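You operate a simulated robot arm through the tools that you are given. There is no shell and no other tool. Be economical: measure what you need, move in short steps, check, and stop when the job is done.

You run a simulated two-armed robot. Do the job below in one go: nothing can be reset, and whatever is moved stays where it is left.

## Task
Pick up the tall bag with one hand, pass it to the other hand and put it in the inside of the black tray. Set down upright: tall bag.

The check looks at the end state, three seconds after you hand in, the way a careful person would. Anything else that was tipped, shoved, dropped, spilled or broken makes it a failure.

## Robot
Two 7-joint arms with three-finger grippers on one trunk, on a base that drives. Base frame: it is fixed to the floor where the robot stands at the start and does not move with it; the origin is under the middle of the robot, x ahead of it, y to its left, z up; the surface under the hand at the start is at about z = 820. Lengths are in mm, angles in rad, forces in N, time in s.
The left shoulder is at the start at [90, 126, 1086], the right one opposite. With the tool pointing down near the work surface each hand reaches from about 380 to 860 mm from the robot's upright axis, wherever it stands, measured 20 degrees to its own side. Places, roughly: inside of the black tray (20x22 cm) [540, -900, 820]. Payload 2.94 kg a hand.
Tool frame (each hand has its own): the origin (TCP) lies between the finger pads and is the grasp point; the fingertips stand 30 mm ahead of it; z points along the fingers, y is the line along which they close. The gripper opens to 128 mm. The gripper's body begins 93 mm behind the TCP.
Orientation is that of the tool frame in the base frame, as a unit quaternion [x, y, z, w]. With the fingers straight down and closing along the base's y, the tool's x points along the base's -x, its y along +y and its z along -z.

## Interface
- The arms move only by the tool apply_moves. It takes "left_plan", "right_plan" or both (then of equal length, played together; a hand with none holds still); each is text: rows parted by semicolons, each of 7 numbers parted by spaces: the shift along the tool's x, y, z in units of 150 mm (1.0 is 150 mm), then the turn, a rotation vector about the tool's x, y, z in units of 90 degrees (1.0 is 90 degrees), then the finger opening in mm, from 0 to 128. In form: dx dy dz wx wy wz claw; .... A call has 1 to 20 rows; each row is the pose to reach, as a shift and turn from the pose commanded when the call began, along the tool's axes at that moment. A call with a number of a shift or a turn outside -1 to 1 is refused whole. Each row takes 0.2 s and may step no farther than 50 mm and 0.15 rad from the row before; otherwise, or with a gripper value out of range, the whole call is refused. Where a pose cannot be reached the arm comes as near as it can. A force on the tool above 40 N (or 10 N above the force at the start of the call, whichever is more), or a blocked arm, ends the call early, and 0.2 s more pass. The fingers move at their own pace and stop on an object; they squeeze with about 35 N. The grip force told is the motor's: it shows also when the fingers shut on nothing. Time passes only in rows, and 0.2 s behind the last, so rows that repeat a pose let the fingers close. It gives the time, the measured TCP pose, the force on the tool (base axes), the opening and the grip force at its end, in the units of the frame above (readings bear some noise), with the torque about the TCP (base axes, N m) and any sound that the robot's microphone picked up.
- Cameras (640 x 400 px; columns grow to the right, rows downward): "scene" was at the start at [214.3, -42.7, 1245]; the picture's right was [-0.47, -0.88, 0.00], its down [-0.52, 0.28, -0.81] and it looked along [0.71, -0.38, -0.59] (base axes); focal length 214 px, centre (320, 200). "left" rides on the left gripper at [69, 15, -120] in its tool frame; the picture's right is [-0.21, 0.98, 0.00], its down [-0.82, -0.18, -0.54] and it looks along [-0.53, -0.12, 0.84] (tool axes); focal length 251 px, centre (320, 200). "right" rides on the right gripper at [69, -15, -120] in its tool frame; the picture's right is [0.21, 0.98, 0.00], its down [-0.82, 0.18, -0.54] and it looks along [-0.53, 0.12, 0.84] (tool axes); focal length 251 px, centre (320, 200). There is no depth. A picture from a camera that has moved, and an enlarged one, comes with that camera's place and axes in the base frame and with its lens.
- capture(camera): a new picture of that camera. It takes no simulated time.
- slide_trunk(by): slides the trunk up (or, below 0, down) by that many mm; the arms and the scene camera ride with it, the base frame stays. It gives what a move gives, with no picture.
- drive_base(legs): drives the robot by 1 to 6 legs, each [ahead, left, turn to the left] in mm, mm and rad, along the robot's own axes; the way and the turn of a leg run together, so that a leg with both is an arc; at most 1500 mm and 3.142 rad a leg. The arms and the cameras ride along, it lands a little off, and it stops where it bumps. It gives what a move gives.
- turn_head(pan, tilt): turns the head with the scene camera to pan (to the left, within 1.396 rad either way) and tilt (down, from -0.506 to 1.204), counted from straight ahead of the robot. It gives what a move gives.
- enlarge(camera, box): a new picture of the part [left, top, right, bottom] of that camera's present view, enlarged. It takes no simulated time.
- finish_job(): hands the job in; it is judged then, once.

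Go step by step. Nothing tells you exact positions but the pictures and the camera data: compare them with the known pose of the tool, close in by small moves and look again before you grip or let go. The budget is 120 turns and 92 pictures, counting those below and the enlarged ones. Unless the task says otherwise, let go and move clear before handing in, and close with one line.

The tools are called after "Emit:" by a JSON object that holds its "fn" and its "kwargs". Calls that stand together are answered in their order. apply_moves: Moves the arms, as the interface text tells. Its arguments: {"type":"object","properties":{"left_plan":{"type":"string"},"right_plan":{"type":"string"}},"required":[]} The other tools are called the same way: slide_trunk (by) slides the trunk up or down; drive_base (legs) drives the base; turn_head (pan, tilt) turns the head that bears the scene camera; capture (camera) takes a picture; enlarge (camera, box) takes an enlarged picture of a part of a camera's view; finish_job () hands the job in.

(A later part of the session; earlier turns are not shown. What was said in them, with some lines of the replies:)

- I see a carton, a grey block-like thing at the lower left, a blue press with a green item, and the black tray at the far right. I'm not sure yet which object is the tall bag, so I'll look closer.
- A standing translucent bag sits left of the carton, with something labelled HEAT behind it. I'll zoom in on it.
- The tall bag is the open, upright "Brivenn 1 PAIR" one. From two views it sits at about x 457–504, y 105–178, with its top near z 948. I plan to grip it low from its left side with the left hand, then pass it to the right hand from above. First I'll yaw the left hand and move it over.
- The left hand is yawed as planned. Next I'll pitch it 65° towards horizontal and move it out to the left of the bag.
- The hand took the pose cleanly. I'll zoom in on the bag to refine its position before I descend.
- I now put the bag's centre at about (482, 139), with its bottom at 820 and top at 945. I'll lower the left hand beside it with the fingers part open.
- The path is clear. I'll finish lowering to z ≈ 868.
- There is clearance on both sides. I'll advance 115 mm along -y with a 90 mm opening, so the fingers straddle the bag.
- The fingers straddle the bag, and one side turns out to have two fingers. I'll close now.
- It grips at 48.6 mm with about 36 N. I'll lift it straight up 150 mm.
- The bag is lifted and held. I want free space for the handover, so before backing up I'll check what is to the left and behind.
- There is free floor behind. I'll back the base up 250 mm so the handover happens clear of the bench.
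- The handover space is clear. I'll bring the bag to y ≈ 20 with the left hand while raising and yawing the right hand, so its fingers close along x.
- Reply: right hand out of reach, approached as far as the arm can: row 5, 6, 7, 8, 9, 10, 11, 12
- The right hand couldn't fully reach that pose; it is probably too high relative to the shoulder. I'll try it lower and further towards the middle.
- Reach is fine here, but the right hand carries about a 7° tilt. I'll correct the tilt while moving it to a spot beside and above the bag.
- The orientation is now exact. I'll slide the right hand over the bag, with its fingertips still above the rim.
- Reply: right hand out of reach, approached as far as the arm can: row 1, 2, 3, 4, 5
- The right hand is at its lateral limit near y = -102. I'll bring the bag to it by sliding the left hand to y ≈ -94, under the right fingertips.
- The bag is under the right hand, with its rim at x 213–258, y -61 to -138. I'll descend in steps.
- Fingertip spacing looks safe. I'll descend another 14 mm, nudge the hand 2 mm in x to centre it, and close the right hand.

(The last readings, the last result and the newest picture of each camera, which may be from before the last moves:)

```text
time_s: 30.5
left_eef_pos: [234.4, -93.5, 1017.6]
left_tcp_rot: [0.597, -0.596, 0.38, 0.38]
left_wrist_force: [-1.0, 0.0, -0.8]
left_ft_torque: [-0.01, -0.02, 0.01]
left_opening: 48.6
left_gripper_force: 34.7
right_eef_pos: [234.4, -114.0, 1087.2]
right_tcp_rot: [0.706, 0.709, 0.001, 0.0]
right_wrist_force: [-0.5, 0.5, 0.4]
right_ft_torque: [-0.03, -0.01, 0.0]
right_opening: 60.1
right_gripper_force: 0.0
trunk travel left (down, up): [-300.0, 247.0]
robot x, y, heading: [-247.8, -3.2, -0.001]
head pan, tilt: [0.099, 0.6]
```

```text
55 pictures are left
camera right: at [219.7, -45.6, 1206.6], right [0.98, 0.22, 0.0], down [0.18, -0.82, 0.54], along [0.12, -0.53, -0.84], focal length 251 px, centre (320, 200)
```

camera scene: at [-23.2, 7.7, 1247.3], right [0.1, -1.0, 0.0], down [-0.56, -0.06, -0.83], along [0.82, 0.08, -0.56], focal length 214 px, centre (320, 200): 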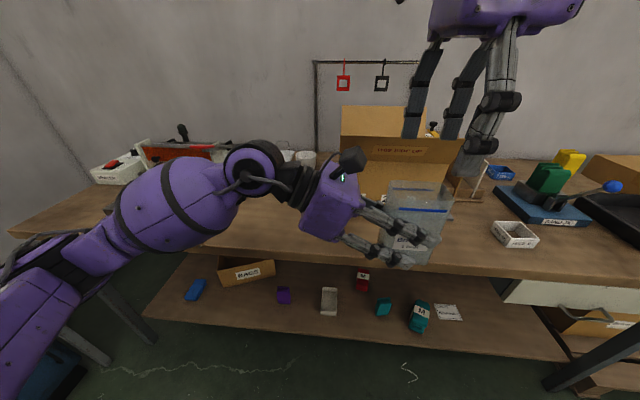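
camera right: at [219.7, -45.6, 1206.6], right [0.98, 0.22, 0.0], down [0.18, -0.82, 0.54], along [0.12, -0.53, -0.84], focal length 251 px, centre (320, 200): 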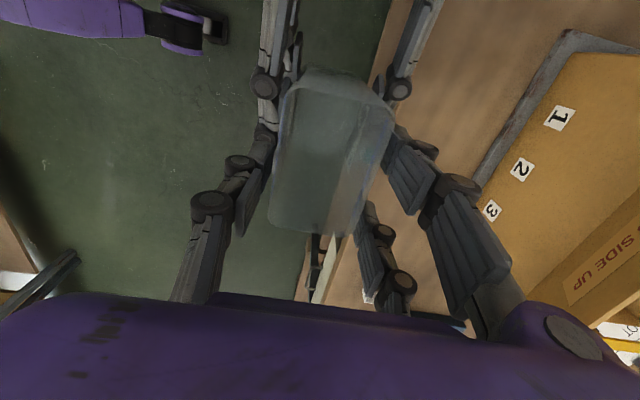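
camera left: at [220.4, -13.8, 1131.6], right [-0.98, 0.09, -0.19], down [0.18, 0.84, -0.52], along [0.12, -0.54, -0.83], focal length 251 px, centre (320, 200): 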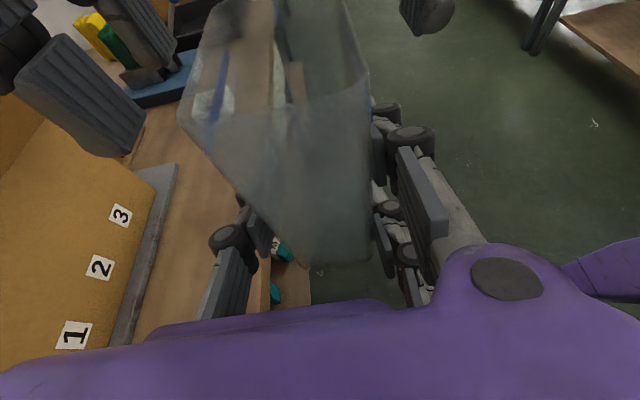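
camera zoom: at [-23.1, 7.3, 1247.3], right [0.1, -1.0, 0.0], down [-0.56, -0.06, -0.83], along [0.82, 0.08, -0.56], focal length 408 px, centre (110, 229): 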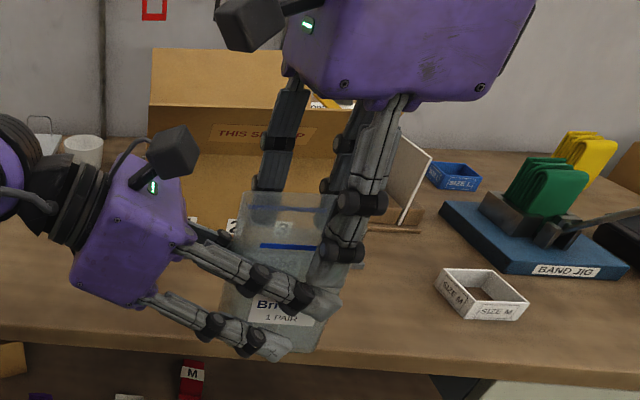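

The fingers line up along the bag's faces and none of them touch the left hand. I'll close the right hand fully onto the bag.

Emit:
{"fn": "apply_moves", "kwargs": {"right_plan": "0 0 0 0 0 0 45; 0 0 0 0 0 0 20; 0 0 0 0 0 0 20; 0 0 0 0 0 0 20"}}

Emit:
{"fn": "enlarge", "kwargs": {"camera": "scene", "box": [300, 80, 560, 290]}}

Emit:
{"fn": "capture", "kwargs": {"camera": "right"}}

```text
time_s: 31.5
left_eef_pos: [235.3, -93.7, 1018.4]
left_tcp_rot: [-0.596, 0.597, -0.38, -0.38]
left_wrist_force: [4.7, -0.2, -2.0]
left_ft_torque: [0.04, 0.15, 0.3]
left_opening: 48.5
left_gripper_force: 34.3
right_eef_pos: [234.7, -113.9, 1087.2]
right_tcp_rot: [0.706, 0.708, 0.001, -0.001]
right_wrist_force: [-4.5, -0.1, 1.3]
right_ft_torque: [0.02, 0.18, -0.2]
right_opening: 48.6
right_gripper_force: 34.6
trunk travel left (down, up): [-300.0, 247.0]
robot x, y, heading: [-247.5, 1.8, -0.001]
head pan, tilt: [0.099, 0.6]
```

```text
1.90 times, centred on (430, 185) of scene
camera zoom: at [-23.1, 7.3, 1247.3], right [0.1, -1.0, 0.0], down [-0.56, -0.06, -0.83], along [0.82, 0.08, -0.56], focal length 408 px, centre (110, 229)
```

zoom: 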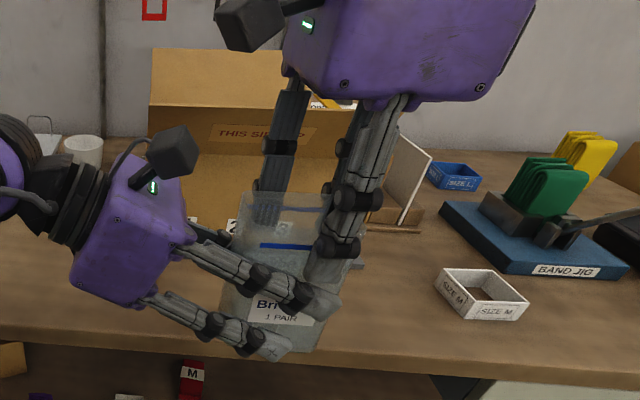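

```text
53 pictures are left
camera right: at [219.5, -45.5, 1206.7], right [0.98, 0.22, 0.0], down [0.18, -0.82, 0.54], along [0.12, -0.53, -0.84], focal length 251 px, centre (320, 200)
```

right: 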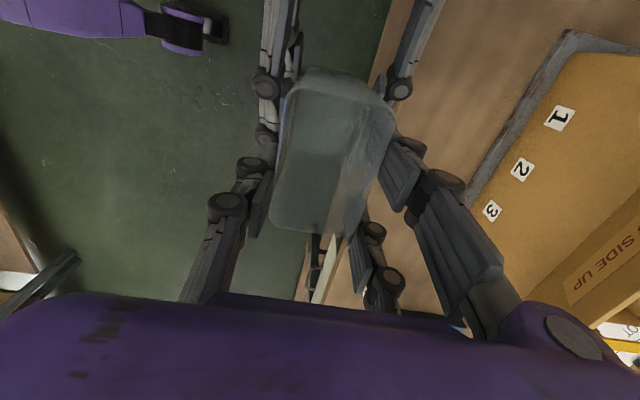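

Both hands now hold the bag at 48.6 mm. I'll release the left hand, opening moderately.

Emit:
{"fn": "apply_moves", "kwargs": {"left_plan": "0 0 0 0 0 0 60; 0 0 0 0 0 0 75; 0 0 0 0 0 0 85; 0 0 0 0 0 0 85"}}

Emit:
{"fn": "capture", "kwargs": {"camera": "left"}}

```text
time_s: 32.5
left_eef_pos: [235.0, -94.2, 1017.6]
left_tcp_rot: [-0.596, 0.597, -0.379, -0.381]
left_wrist_force: [0.1, -0.7, 0.3]
left_ft_torque: [-0.01, -0.02, 0.0]
left_opening: 84.9
left_gripper_force: 0.0
right_eef_pos: [234.6, -115.8, 1086.9]
right_tcp_rot: [0.706, 0.708, 0.002, 0.0]
right_wrist_force: [0.0, -0.5, 1.0]
right_ft_torque: [-0.02, 0.01, 0.03]
right_opening: 48.5
right_gripper_force: 34.8
trunk travel left (down, up): [-300.0, 247.0]
robot x, y, heading: [-249.5, -2.4, -0.009]
head pan, tilt: [0.099, 0.6]
```

```text
52 pictures are left
camera left: at [220.4, -13.9, 1131.6], right [-0.98, 0.09, -0.19], down [0.18, 0.84, -0.52], along [0.12, -0.54, -0.83], focal length 251 px, centre (320, 200)
```

left: 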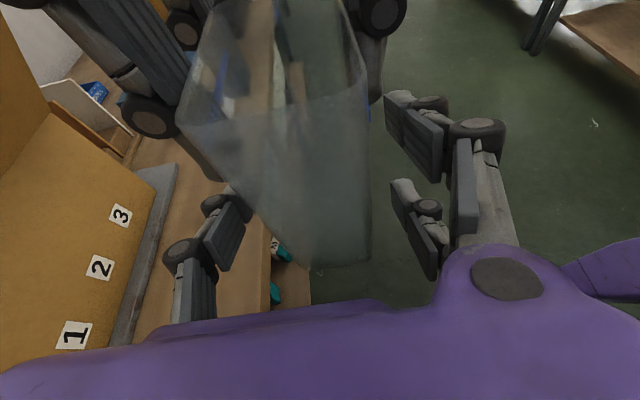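

The bag stays in the right hand. I'll withdraw the left hand horizontally to +y.

Emit:
{"fn": "apply_moves", "kwargs": {"left_plan": "-0.085 0 -0.18 0 0 0 85; -0.17 0 -0.36 0 0 0 85; -0.25 0 -0.54 0 0 0 85; -0.34 0 -0.72 0 0 0 85; -0.42 0 -0.906 0 0 0 85; -0.42 0 -0.906 0 0 0 85"}}

Emit:
{"fn": "capture", "kwargs": {"camera": "scene"}}

```text
time_s: 33.9
left_eef_pos: [234.9, 55.8, 1017.3]
left_tcp_rot: [0.597, -0.597, 0.379, 0.379]
left_wrist_force: [-0.9, -1.1, -0.1]
left_ft_torque: [0.04, 0.02, 0.02]
left_opening: 85.0
left_gripper_force: 0.0
right_eef_pos: [236.2, -115.7, 1086.5]
right_tcp_rot: [0.706, 0.708, 0.001, -0.001]
right_wrist_force: [-0.3, -0.2, -0.5]
right_ft_torque: [0.03, 0.06, -0.03]
right_opening: 48.6
right_gripper_force: 35.2
trunk travel left (down, up): [-300.0, 247.0]
robot x, y, heading: [-246.4, -4.1, -0.001]
head pan, tilt: [0.099, 0.6]
```

```text
51 pictures are left
camera scene: at [-22.9, 6.9, 1247.3], right [0.1, -1.0, 0.0], down [-0.56, -0.06, -0.82], along [0.82, 0.08, -0.57], focal length 214 px, centre (320, 200)
```

scene: 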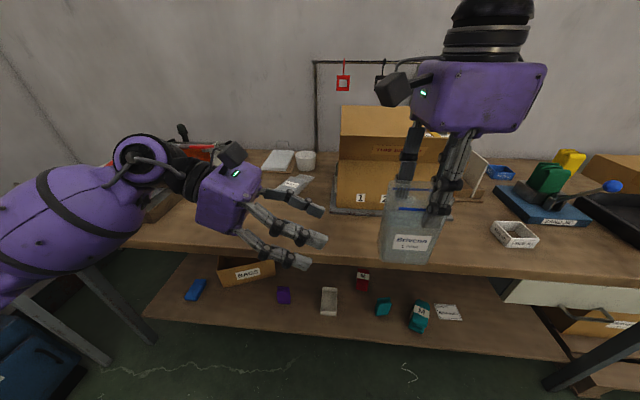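

The handover is complete. I'll raise both hands and tuck the left one back before driving right, towards the tray.

Emit:
{"fn": "apply_moves", "kwargs": {"left_plan": "0.11 0.09 -0.13 0 0 0 85; 0.23 0.18 -0.25 0 0 0 85; 0.34 0.27 -0.38 0 0 0 85; 0.45 0.36 -0.5 0 0 0 85; 0.56 0.45 -0.63 0 0 0 85; 0.677 0.533 -0.757 0 0 0 85; 0.677 0.533 -0.757 0 0 0 85", "right_plan": "0 0 -0.08 0 0 0 20; 0 0 -0.16 0 0 0 20; 0 0 -0.24 0 0 0 20; 0 0 -0.32 0 0 0 20; 0 0 -0.4 0 0 0 20; 0 0 -0.48 0 0 0 20; 0 0 -0.48 0 0 0 20"}}

Emit:
{"fn": "turn_head", "kwargs": {"pan": -1.2, "tilt": 0.6}}

Emit:
{"fn": "capture", "kwargs": {"camera": "scene"}}

```text
time_s: 35.5
left_eef_pos: [153.9, 116.5, 1158.0]
left_tcp_rot: [-0.596, 0.597, -0.38, -0.38]
left_wrist_force: [0.2, 0.0, -0.1]
left_ft_torque: [-0.03, 0.0, -0.02]
left_opening: 84.8
left_gripper_force: 0.0
right_eef_pos: [235.1, -114.7, 1159.2]
right_tcp_rot: [0.706, 0.708, 0.001, 0.0]
right_wrist_force: [1.0, -0.2, -0.1]
right_ft_torque: [-0.02, 0.01, 0.02]
right_opening: 48.6
right_gripper_force: 35.4
trunk travel left (down, up): [-300.0, 247.0]
robot x, y, heading: [-246.5, 2.2, -0.003]
head pan, tilt: [0.099, 0.6]
```

```text
time_s: 37.0
left_eef_pos: [153.5, 116.3, 1157.0]
left_tcp_rot: [0.597, -0.596, 0.38, 0.379]
left_wrist_force: [0.2, 0.1, -0.2]
left_ft_torque: [0.01, -0.03, 0.06]
left_opening: 85.2
left_gripper_force: 0.0
right_eef_pos: [235.0, -114.8, 1158.9]
right_tcp_rot: [0.705, 0.709, 0.001, 0.0]
right_wrist_force: [-0.6, 0.5, 0.4]
right_ft_torque: [-0.01, 0.0, 0.04]
right_opening: 48.6
right_gripper_force: 34.9
trunk travel left (down, up): [-300.0, 247.0]
robot x, y, heading: [-249.1, -4.7, 0.003]
head pan, tilt: [-1.201, 0.6]
```

```text
50 pictures are left
camera scene: at [-79.1, -83.8, 1247.3], right [-0.93, -0.36, 0.0], down [-0.2, 0.53, -0.83], along [0.3, -0.77, -0.56], focal length 214 px, centre (320, 200)
```

scene: 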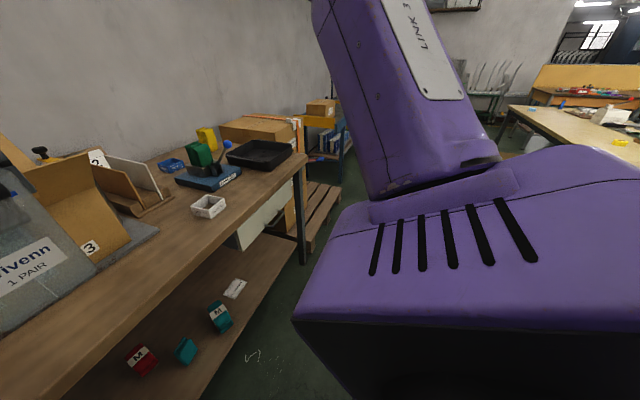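

The aisle to the right is clear. I'll drive right 700 mm.

Emit:
{"fn": "drive_base", "kwargs": {"legs": [[0, -700, 0]]}}

Emit:
{"fn": "turn_head", "kwargs": {"pan": -0.2, "tilt": 0.65}}

Emit:
{"fn": "capture", "kwargs": {"camera": "scene"}}

Emit:
{"fn": "capture", "kwargs": {"camera": "right"}}

```text
time_s: 43.5
left_eef_pos: [153.1, -581.4, 1158.6]
left_tcp_rot: [-0.596, 0.597, -0.38, -0.38]
left_wrist_force: [0.1, -0.1, -0.4]
left_ft_torque: [-0.02, -0.01, 0.02]
left_opening: 84.9
left_gripper_force: 0.0
right_eef_pos: [233.7, -812.6, 1159.4]
right_tcp_rot: [0.706, 0.708, 0.001, 0.0]
right_wrist_force: [0.1, -0.8, 0.0]
right_ft_torque: [-0.01, -0.02, 0.02]
right_opening: 48.6
right_gripper_force: 35.4
trunk travel left (down, up): [-300.0, 247.0]
robot x, y, heading: [-248.6, -698.4, -0.004]
head pan, tilt: [-1.201, 0.6]
```

```text
time_s: 44.8
left_eef_pos: [153.3, -581.3, 1158.3]
left_tcp_rot: [0.597, -0.596, 0.38, 0.38]
left_wrist_force: [-0.2, -0.2, -0.6]
left_ft_torque: [0.01, 0.02, -0.03]
left_opening: 84.9
left_gripper_force: 0.0
right_eef_pos: [234.0, -813.2, 1159.3]
right_tcp_rot: [0.706, 0.708, 0.001, 0.0]
right_wrist_force: [0.8, -0.4, -0.5]
right_ft_torque: [0.02, 0.02, 0.0]
right_opening: 48.4
right_gripper_force: 35.0
trunk travel left (down, up): [-300.0, 247.0]
robot x, y, heading: [-252.5, -697.1, 0.0]
head pan, tilt: [-0.201, 0.649]
```

```text
49 pictures are left
camera scene: at [-26.7, -716.2, 1243.0], right [-0.2, -0.98, 0.0], down [-0.59, 0.12, -0.8], along [0.78, -0.16, -0.6], focal length 214 px, centre (320, 200)
```

scene: 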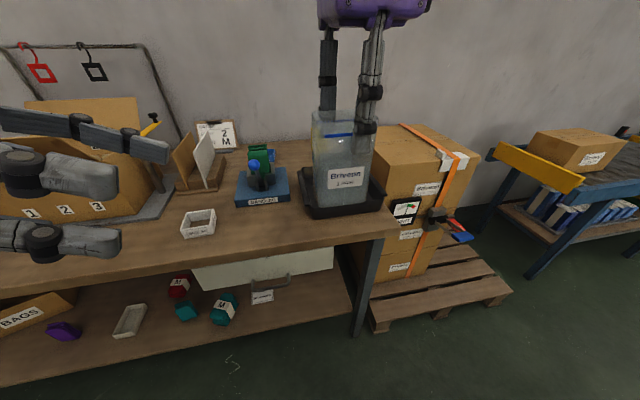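

```text
48 pictures are left
camera right: at [218.5, -742.9, 1278.5], right [0.98, 0.22, 0.0], down [0.18, -0.82, 0.54], along [0.12, -0.53, -0.84], focal length 251 px, centre (320, 200)
```

right: 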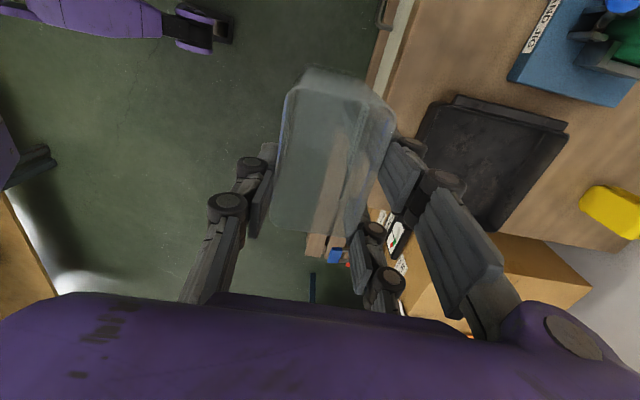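

The tray is ahead at about (540, -890). I'll drive forward 250 mm.

Emit:
{"fn": "drive_base", "kwargs": {"legs": [[250, 0, 0]]}}

Emit:
{"fn": "capture", "kwargs": {"camera": "scene"}}

Emit:
{"fn": "capture", "kwargs": {"camera": "right"}}

```text
time_s: 46.6
left_eef_pos: [402.3, -580.6, 1157.1]
left_tcp_rot: [-0.596, 0.597, -0.379, -0.38]
left_wrist_force: [0.0, 0.2, -1.2]
left_ft_torque: [0.01, 0.01, -0.01]
left_opening: 84.9
left_gripper_force: 0.0
right_eef_pos: [482.1, -813.2, 1159.1]
right_tcp_rot: [0.707, 0.708, 0.001, 0.0]
right_wrist_force: [0.2, -0.5, 0.5]
right_ft_torque: [0.0, 0.02, -0.01]
right_opening: 48.4
right_gripper_force: 35.1
trunk travel left (down, up): [-300.0, 247.0]
robot x, y, heading: [1.6, -695.4, 0.003]
head pan, tilt: [-0.201, 0.649]
```

```text
47 pictures are left
camera scene: at [222.0, -716.8, 1243.0], right [-0.2, -0.98, 0.0], down [-0.59, 0.12, -0.8], along [0.78, -0.16, -0.6], focal length 214 px, centre (320, 200)
```

scene: 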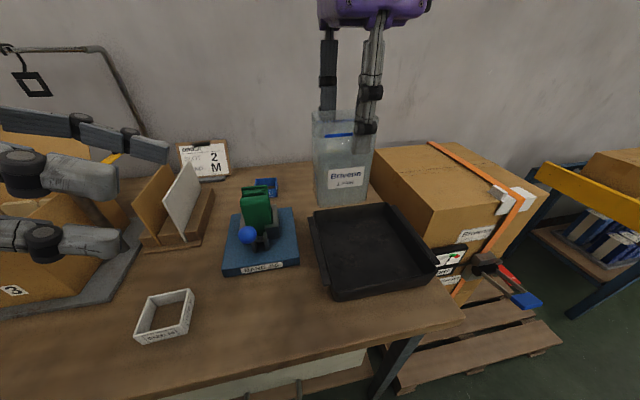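

```text
46 pictures are left
camera right: at [467.0, -743.8, 1278.4], right [0.98, 0.22, 0.0], down [0.18, -0.82, 0.54], along [0.12, -0.53, -0.84], focal length 251 px, centre (320, 200)
```

right: 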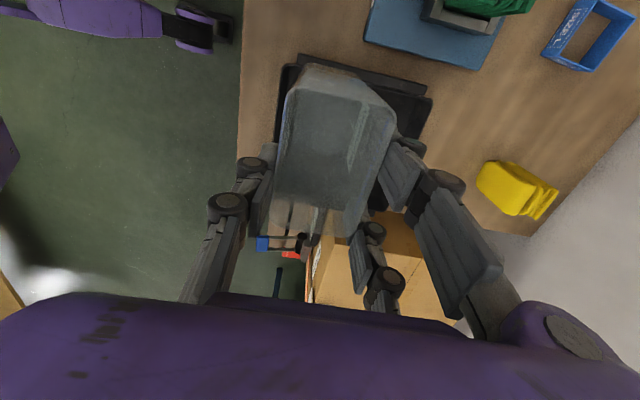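

The tray rim spans roughly x 430–670, y -770 to -1015. I'll zoom in to find the inner floor and depth.

Emit:
{"fn": "enlarge", "kwargs": {"camera": "scene", "box": [290, 180, 460, 310]}}

```text
3.08 times, centred on (375, 245) of scene
camera zoom: at [222.0, -716.8, 1243.0], right [-0.2, -0.98, 0.0], down [-0.59, 0.12, -0.8], along [0.78, -0.16, -0.6], focal length 660 px, centre (151, 62)
```

zoom: 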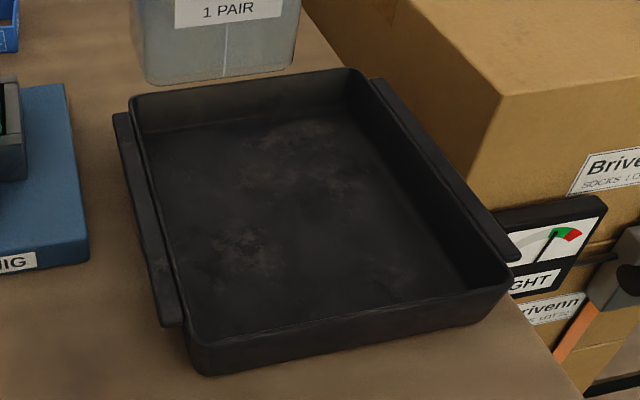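

The inner tray centre is about (543, -893) and the walls are about 50 mm high. I'll move the bag above that point and lower it part way.

Emit:
{"fn": "apply_moves", "kwargs": {"right_plan": "-0.13 0.1 0 0 0 0 20; -0.26 0.2 0 0 0 0 20; -0.39 0.3 0 0 0 0 20; -0.513 0.407 0 0 0 0 20; -0.513 0.407 0.2 0 0 0 20; -0.513 0.407 0.4 0 0 0 20; -0.513 0.407 0.6 0 0 0 20; -0.513 0.407 0.7 0 0 0 20; -0.513 0.407 0.7 0 0 0 20"}}

Emit:
{"fn": "capture", "kwargs": {"camera": "scene"}}

Emit:
{"fn": "capture", "kwargs": {"camera": "right"}}

```text
time_s: 48.6
left_eef_pos: [402.1, -581.7, 1159.0]
left_tcp_rot: [-0.596, 0.597, -0.379, -0.38]
left_wrist_force: [-0.4, -0.5, 0.4]
left_ft_torque: [0.0, 0.02, -0.04]
left_opening: 84.7
left_gripper_force: 0.1
right_eef_pos: [543.9, -890.5, 1054.5]
right_tcp_rot: [0.706, 0.708, 0.0, 0.0]
right_wrist_force: [0.7, -0.1, 0.7]
right_ft_torque: [0.0, 0.02, -0.03]
right_opening: 48.4
right_gripper_force: 35.1
trunk travel left (down, up): [-300.0, 247.0]
robot x, y, heading: [-2.3, -694.4, 0.004]
head pan, tilt: [-0.201, 0.649]
```

```text
44 pictures are left
camera scene: at [221.7, -716.8, 1243.1], right [-0.2, -0.98, 0.0], down [-0.59, 0.12, -0.8], along [0.78, -0.16, -0.6], focal length 214 px, centre (320, 200)
```

scene: 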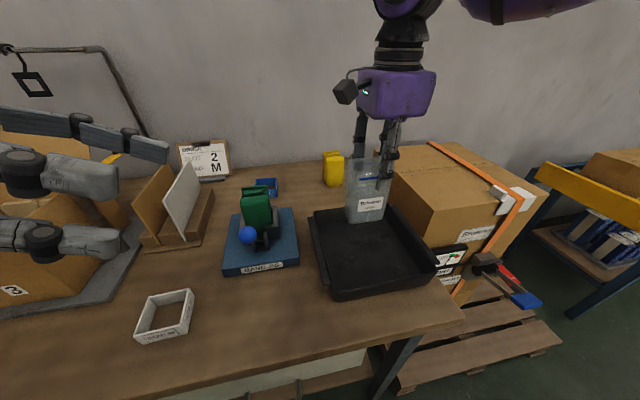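

```text
43 pictures are left
camera right: at [527.9, -819.9, 1173.5], right [0.98, 0.22, 0.0], down [0.18, -0.82, 0.54], along [0.12, -0.53, -0.84], focal length 251 px, centre (320, 200)
```

right: 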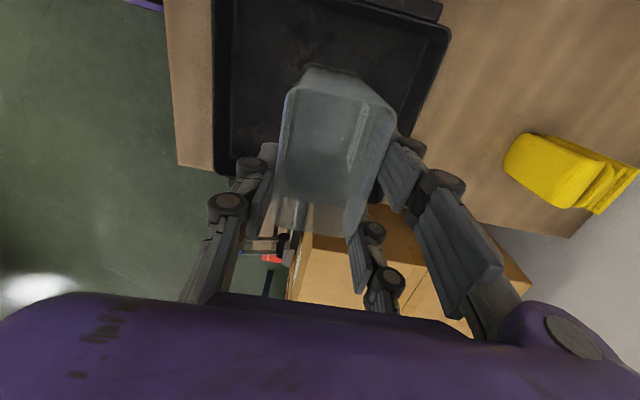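

The bag is positioned over the middle of the tray. I'll lower it another 90 mm.

Emit:
{"fn": "apply_moves", "kwargs": {"right_plan": "0 0 0.15 0 0 0 20; 0 0 0.3 0 0 0 20; 0 0 0.45 0 0 0 20; 0 0 0.6 0 0 0 20; 0 0 0.6 0 0 0 20"}}

Emit:
{"fn": "enlarge", "kwargs": {"camera": "scene", "box": [290, 140, 460, 310]}}

```text
time_s: 49.8
left_eef_pos: [401.1, -582.9, 1159.1]
left_tcp_rot: [-0.596, 0.597, -0.38, -0.38]
left_wrist_force: [-1.2, 0.4, -1.0]
left_ft_torque: [0.0, -0.03, -0.04]
left_opening: 85.3
left_gripper_force: 0.2
right_eef_pos: [543.5, -890.6, 962.8]
right_tcp_rot: [0.707, 0.708, 0.001, 0.0]
right_wrist_force: [0.4, 0.5, 0.0]
right_ft_torque: [0.01, -0.03, -0.03]
right_opening: 48.2
right_gripper_force: 34.6
trunk travel left (down, up): [-300.0, 247.0]
robot x, y, heading: [0.3, -700.2, -0.002]
head pan, tilt: [-0.201, 0.649]
```

```text
2.35 times, centred on (375, 225) of scene
camera zoom: at [221.4, -716.7, 1243.1], right [-0.2, -0.98, 0.0], down [-0.59, 0.12, -0.8], along [0.78, -0.16, -0.6], focal length 505 px, centre (191, 141)
```

zoom: 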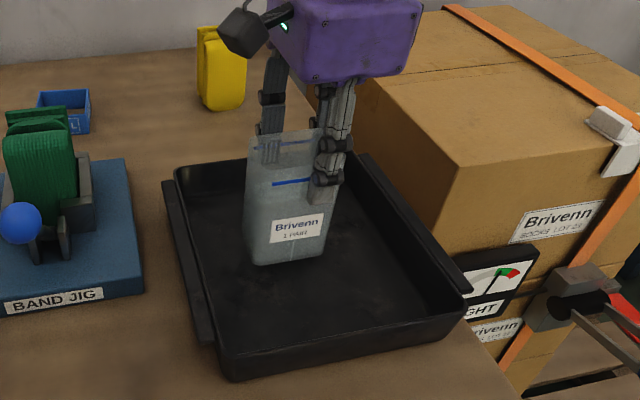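

The bag is inside the walls, about 20 mm above the floor. I'll lower it gently and watch the force.

Emit:
{"fn": "apply_moves", "kwargs": {"right_plan": "0 0 0.03 0 0 0 20; 0 0 0.06 0 0 0 20; 0 0 0.09 0 0 0 20; 0 0 0.11 0 0 0 20; 0 0 0.11 0 0 0 20"}}

Emit:
{"fn": "enlarge", "kwargs": {"camera": "scene", "box": [290, 140, 460, 310]}}

```text
time_s: 51.0
left_eef_pos: [402.9, -582.2, 1158.4]
left_tcp_rot: [-0.596, 0.597, -0.379, -0.38]
left_wrist_force: [-0.2, 0.4, 0.5]
left_ft_torque: [0.0, 0.02, 0.01]
left_opening: 85.0
left_gripper_force: 0.1
right_eef_pos: [543.1, -890.8, 946.6]
right_tcp_rot: [0.706, 0.708, 0.001, 0.0]
right_wrist_force: [0.6, 0.1, -0.3]
right_ft_torque: [-0.06, -0.04, 0.0]
right_opening: 48.6
right_gripper_force: 34.8
trunk travel left (down, up): [-300.0, 247.0]
robot x, y, heading: [0.7, -694.3, -0.005]
head pan, tilt: [-0.201, 0.649]
```

```text
2.35 times, centred on (375, 225) of scene
camera zoom: at [221.7, -716.8, 1243.0], right [-0.2, -0.98, 0.0], down [-0.59, 0.12, -0.8], along [0.78, -0.16, -0.6], focal length 505 px, centre (191, 141)
```

zoom: 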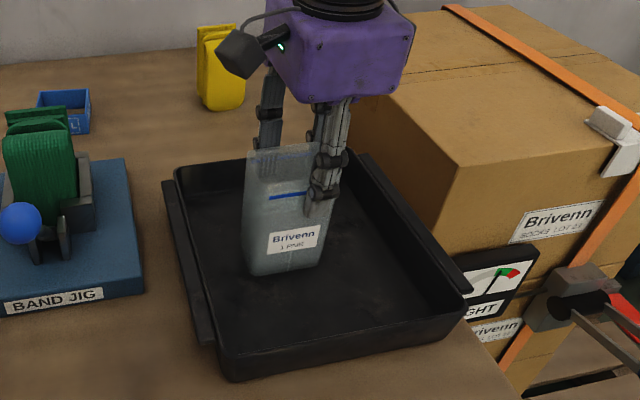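

No contact yet, so I'll go down in finer steps.

Emit:
{"fn": "apply_moves", "kwargs": {"right_plan": "0 0 0.015 0 0 0 20; 0 0 0.03 0 0 0 20; 0 0 0.035 0 0 0 20; 0 0 0.035 0 0 0 20"}}

```text
time_s: 52.0
left_eef_pos: [401.4, -582.6, 1159.2]
left_tcp_rot: [-0.595, 0.598, -0.379, -0.381]
left_wrist_force: [-0.9, -0.1, 0.4]
left_ft_torque: [-0.02, 0.0, -0.01]
left_opening: 84.9
left_gripper_force: 0.0
right_eef_pos: [543.9, -889.6, 942.4]
right_tcp_rot: [0.705, 0.709, 0.001, 0.0]
right_wrist_force: [0.1, 0.3, 0.3]
right_ft_torque: [0.01, -0.02, 0.02]
right_opening: 48.5
right_gripper_force: 34.8
trunk travel left (down, up): [-300.0, 247.0]
robot x, y, heading: [-1.6, -698.5, -0.003]
head pan, tilt: [-0.201, 0.649]
```

Emit:
{"fn": "apply_moves", "kwargs": {"right_plan": "0 0 0.01 0 0 0 20; 0 0 0.02 0 0 0 20; 0 0 0.02 0 0 0 20"}}

Emit:
{"fn": "enlarge", "kwargs": {"camera": "scene", "box": [330, 180, 430, 280]}}

```text
time_s: 52.8
left_eef_pos: [400.4, -582.0, 1158.9]
left_tcp_rot: [0.596, -0.596, 0.382, 0.379]
left_wrist_force: [-0.3, 1.0, -0.4]
left_ft_torque: [0.02, 0.03, -0.02]
left_opening: 84.9
left_gripper_force: 0.1
right_eef_pos: [543.9, -889.0, 941.0]
right_tcp_rot: [0.706, 0.708, 0.003, 0.002]
right_wrist_force: [0.1, -5.4, 23.9]
right_ft_torque: [-0.21, 0.05, -0.03]
right_opening: 48.3
right_gripper_force: 34.8
trunk travel left (down, up): [-300.0, 247.0]
robot x, y, heading: [0.2, -700.1, 0.001]
head pan, tilt: [-0.201, 0.649]
```

```text
4.00 times, centred on (380, 230) of scene
camera zoom: at [219.9, -716.8, 1243.5], right [-0.2, -0.98, 0.0], down [-0.59, 0.12, -0.8], along [0.78, -0.16, -0.6], focal length 858 px, centre (80, 80)
```

zoom: 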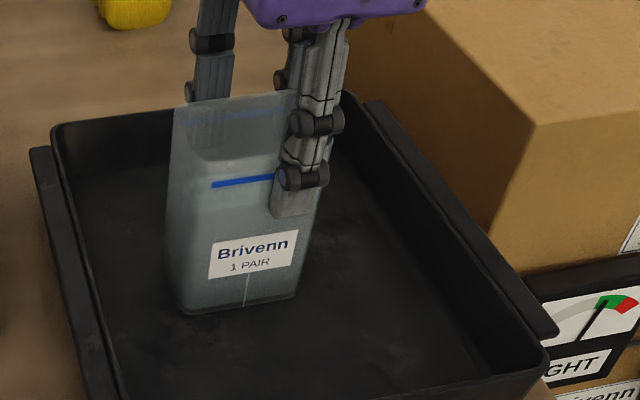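

It is touching the tray floor at about 24 N. I'll ease up 1.5 mm, then open the fingers to 85 mm.

Emit:
{"fn": "apply_moves", "kwargs": {"right_plan": "0 0 -0.009 0 0 0 20; 0 0 -0.009 0 0 0 20; 0 0 -0.009 0 0 0 52; 0 0 -0.009 0 0 0 60; 0 0 -0.009 0 0 0 72; 0 0 -0.009 0 0 0 85; 0 0 -0.009 0 0 0 85"}}

Emit:
{"fn": "enlarge", "kwargs": {"camera": "scene", "box": [310, 140, 440, 270]}}

Emit:
{"fn": "capture", "kwargs": {"camera": "right"}}

```text
time_s: 54.4
left_eef_pos: [402.6, -581.6, 1158.2]
left_tcp_rot: [-0.596, 0.597, -0.379, -0.38]
left_wrist_force: [-0.3, 1.0, 0.5]
left_ft_torque: [-0.02, -0.04, 0.03]
left_opening: 84.7
left_gripper_force: 0.0
right_eef_pos: [543.1, -890.2, 939.8]
right_tcp_rot: [0.707, 0.708, 0.001, 0.001]
right_wrist_force: [-0.1, 0.9, -0.2]
right_ft_torque: [0.0, -0.01, 0.03]
right_opening: 85.0
right_gripper_force: 0.0
trunk travel left (down, up): [-300.0, 247.0]
robot x, y, heading: [1.6, -701.8, -0.004]
head pan, tilt: [-0.201, 0.649]
```

```text
3.08 times, centred on (375, 205) of scene
camera zoom: at [221.7, -716.8, 1243.0], right [-0.2, -0.98, 0.0], down [-0.59, 0.12, -0.8], along [0.78, -0.16, -0.6], focal length 660 px, centre (151, 185)
```

zoom: 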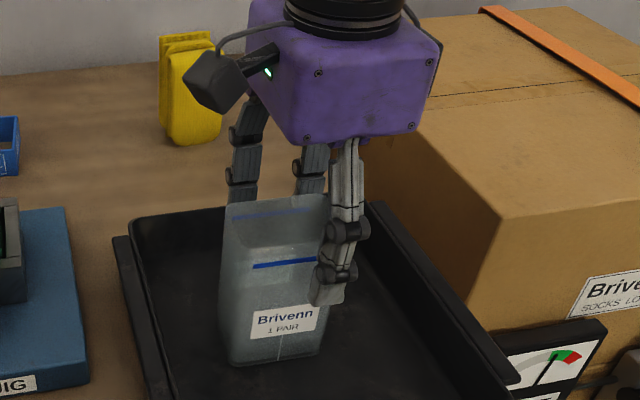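

```text
38 pictures are left
camera right: at [528.4, -820.3, 1059.9], right [0.98, 0.22, 0.0], down [0.18, -0.82, 0.54], along [0.12, -0.53, -0.84], focal length 251 px, centre (320, 200)
```

right: 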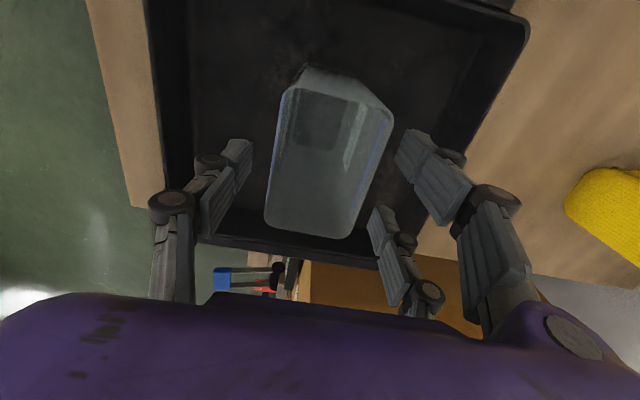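

The bag stands free and upright in the tray. I'll raise the right hand straight up.

Emit:
{"fn": "apply_moves", "kwargs": {"right_plan": "0 0 -0.1 0 0 0 85; 0 0 -0.25 0 0 0 85; 0 0 -0.45 0 0 0 85; 0 0 -0.7 0 0 0 85; 0 0 -0.95 0 0 0 85; 0 0 -1 0 0 0 85; 0 0 -1 0 0 0 85"}}

Emit:
{"fn": "capture", "kwargs": {"camera": "scene"}}

Emit:
{"fn": "enlarge", "kwargs": {"camera": "scene", "box": [300, 140, 460, 300]}}

```text
time_s: 56.0
left_eef_pos: [401.5, -581.4, 1158.4]
left_tcp_rot: [-0.596, 0.597, -0.38, -0.38]
left_wrist_force: [0.3, -0.8, 1.2]
left_ft_torque: [-0.01, -0.03, 0.0]
left_opening: 85.0
left_gripper_force: 0.0
right_eef_pos: [543.9, -888.7, 1090.7]
right_tcp_rot: [0.706, 0.708, 0.002, 0.0]
right_wrist_force: [0.5, 0.2, 0.3]
right_ft_torque: [-0.01, 0.02, -0.01]
right_opening: 84.9
right_gripper_force: 0.0
trunk travel left (down, up): [-300.0, 247.0]
robot x, y, heading: [2.8, -698.9, -0.001]
head pan, tilt: [-0.201, 0.649]
```

```text
37 pictures are left
camera scene: at [221.6, -716.8, 1243.0], right [-0.2, -0.98, 0.0], down [-0.59, 0.12, -0.8], along [0.78, -0.16, -0.6], focal length 214 px, centre (320, 200)
```

scene: 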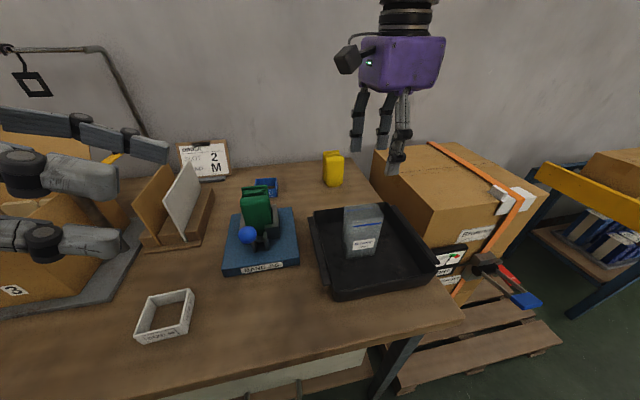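

```text
2.50 times, centred on (380, 220) of scene
camera zoom: at [221.6, -716.8, 1243.0], right [-0.2, -0.98, 0.0], down [-0.59, 0.12, -0.8], along [0.78, -0.16, -0.6], focal length 536 px, centre (170, 150)
```

zoom: 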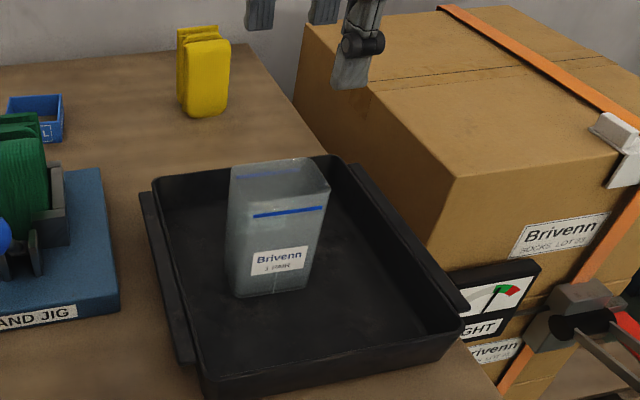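

The bag stands upright in the middle of the tray, both hands are clear, and the other items in view look undisturbed. I'm handing in.

Emit:
{"fn": "finish_job", "kwargs": {}}

```text
The job is handed in.
```

The tall bag was picked up with the left hand, passed to the right, and now stands upright inside the black tray, with both hands clear of it.
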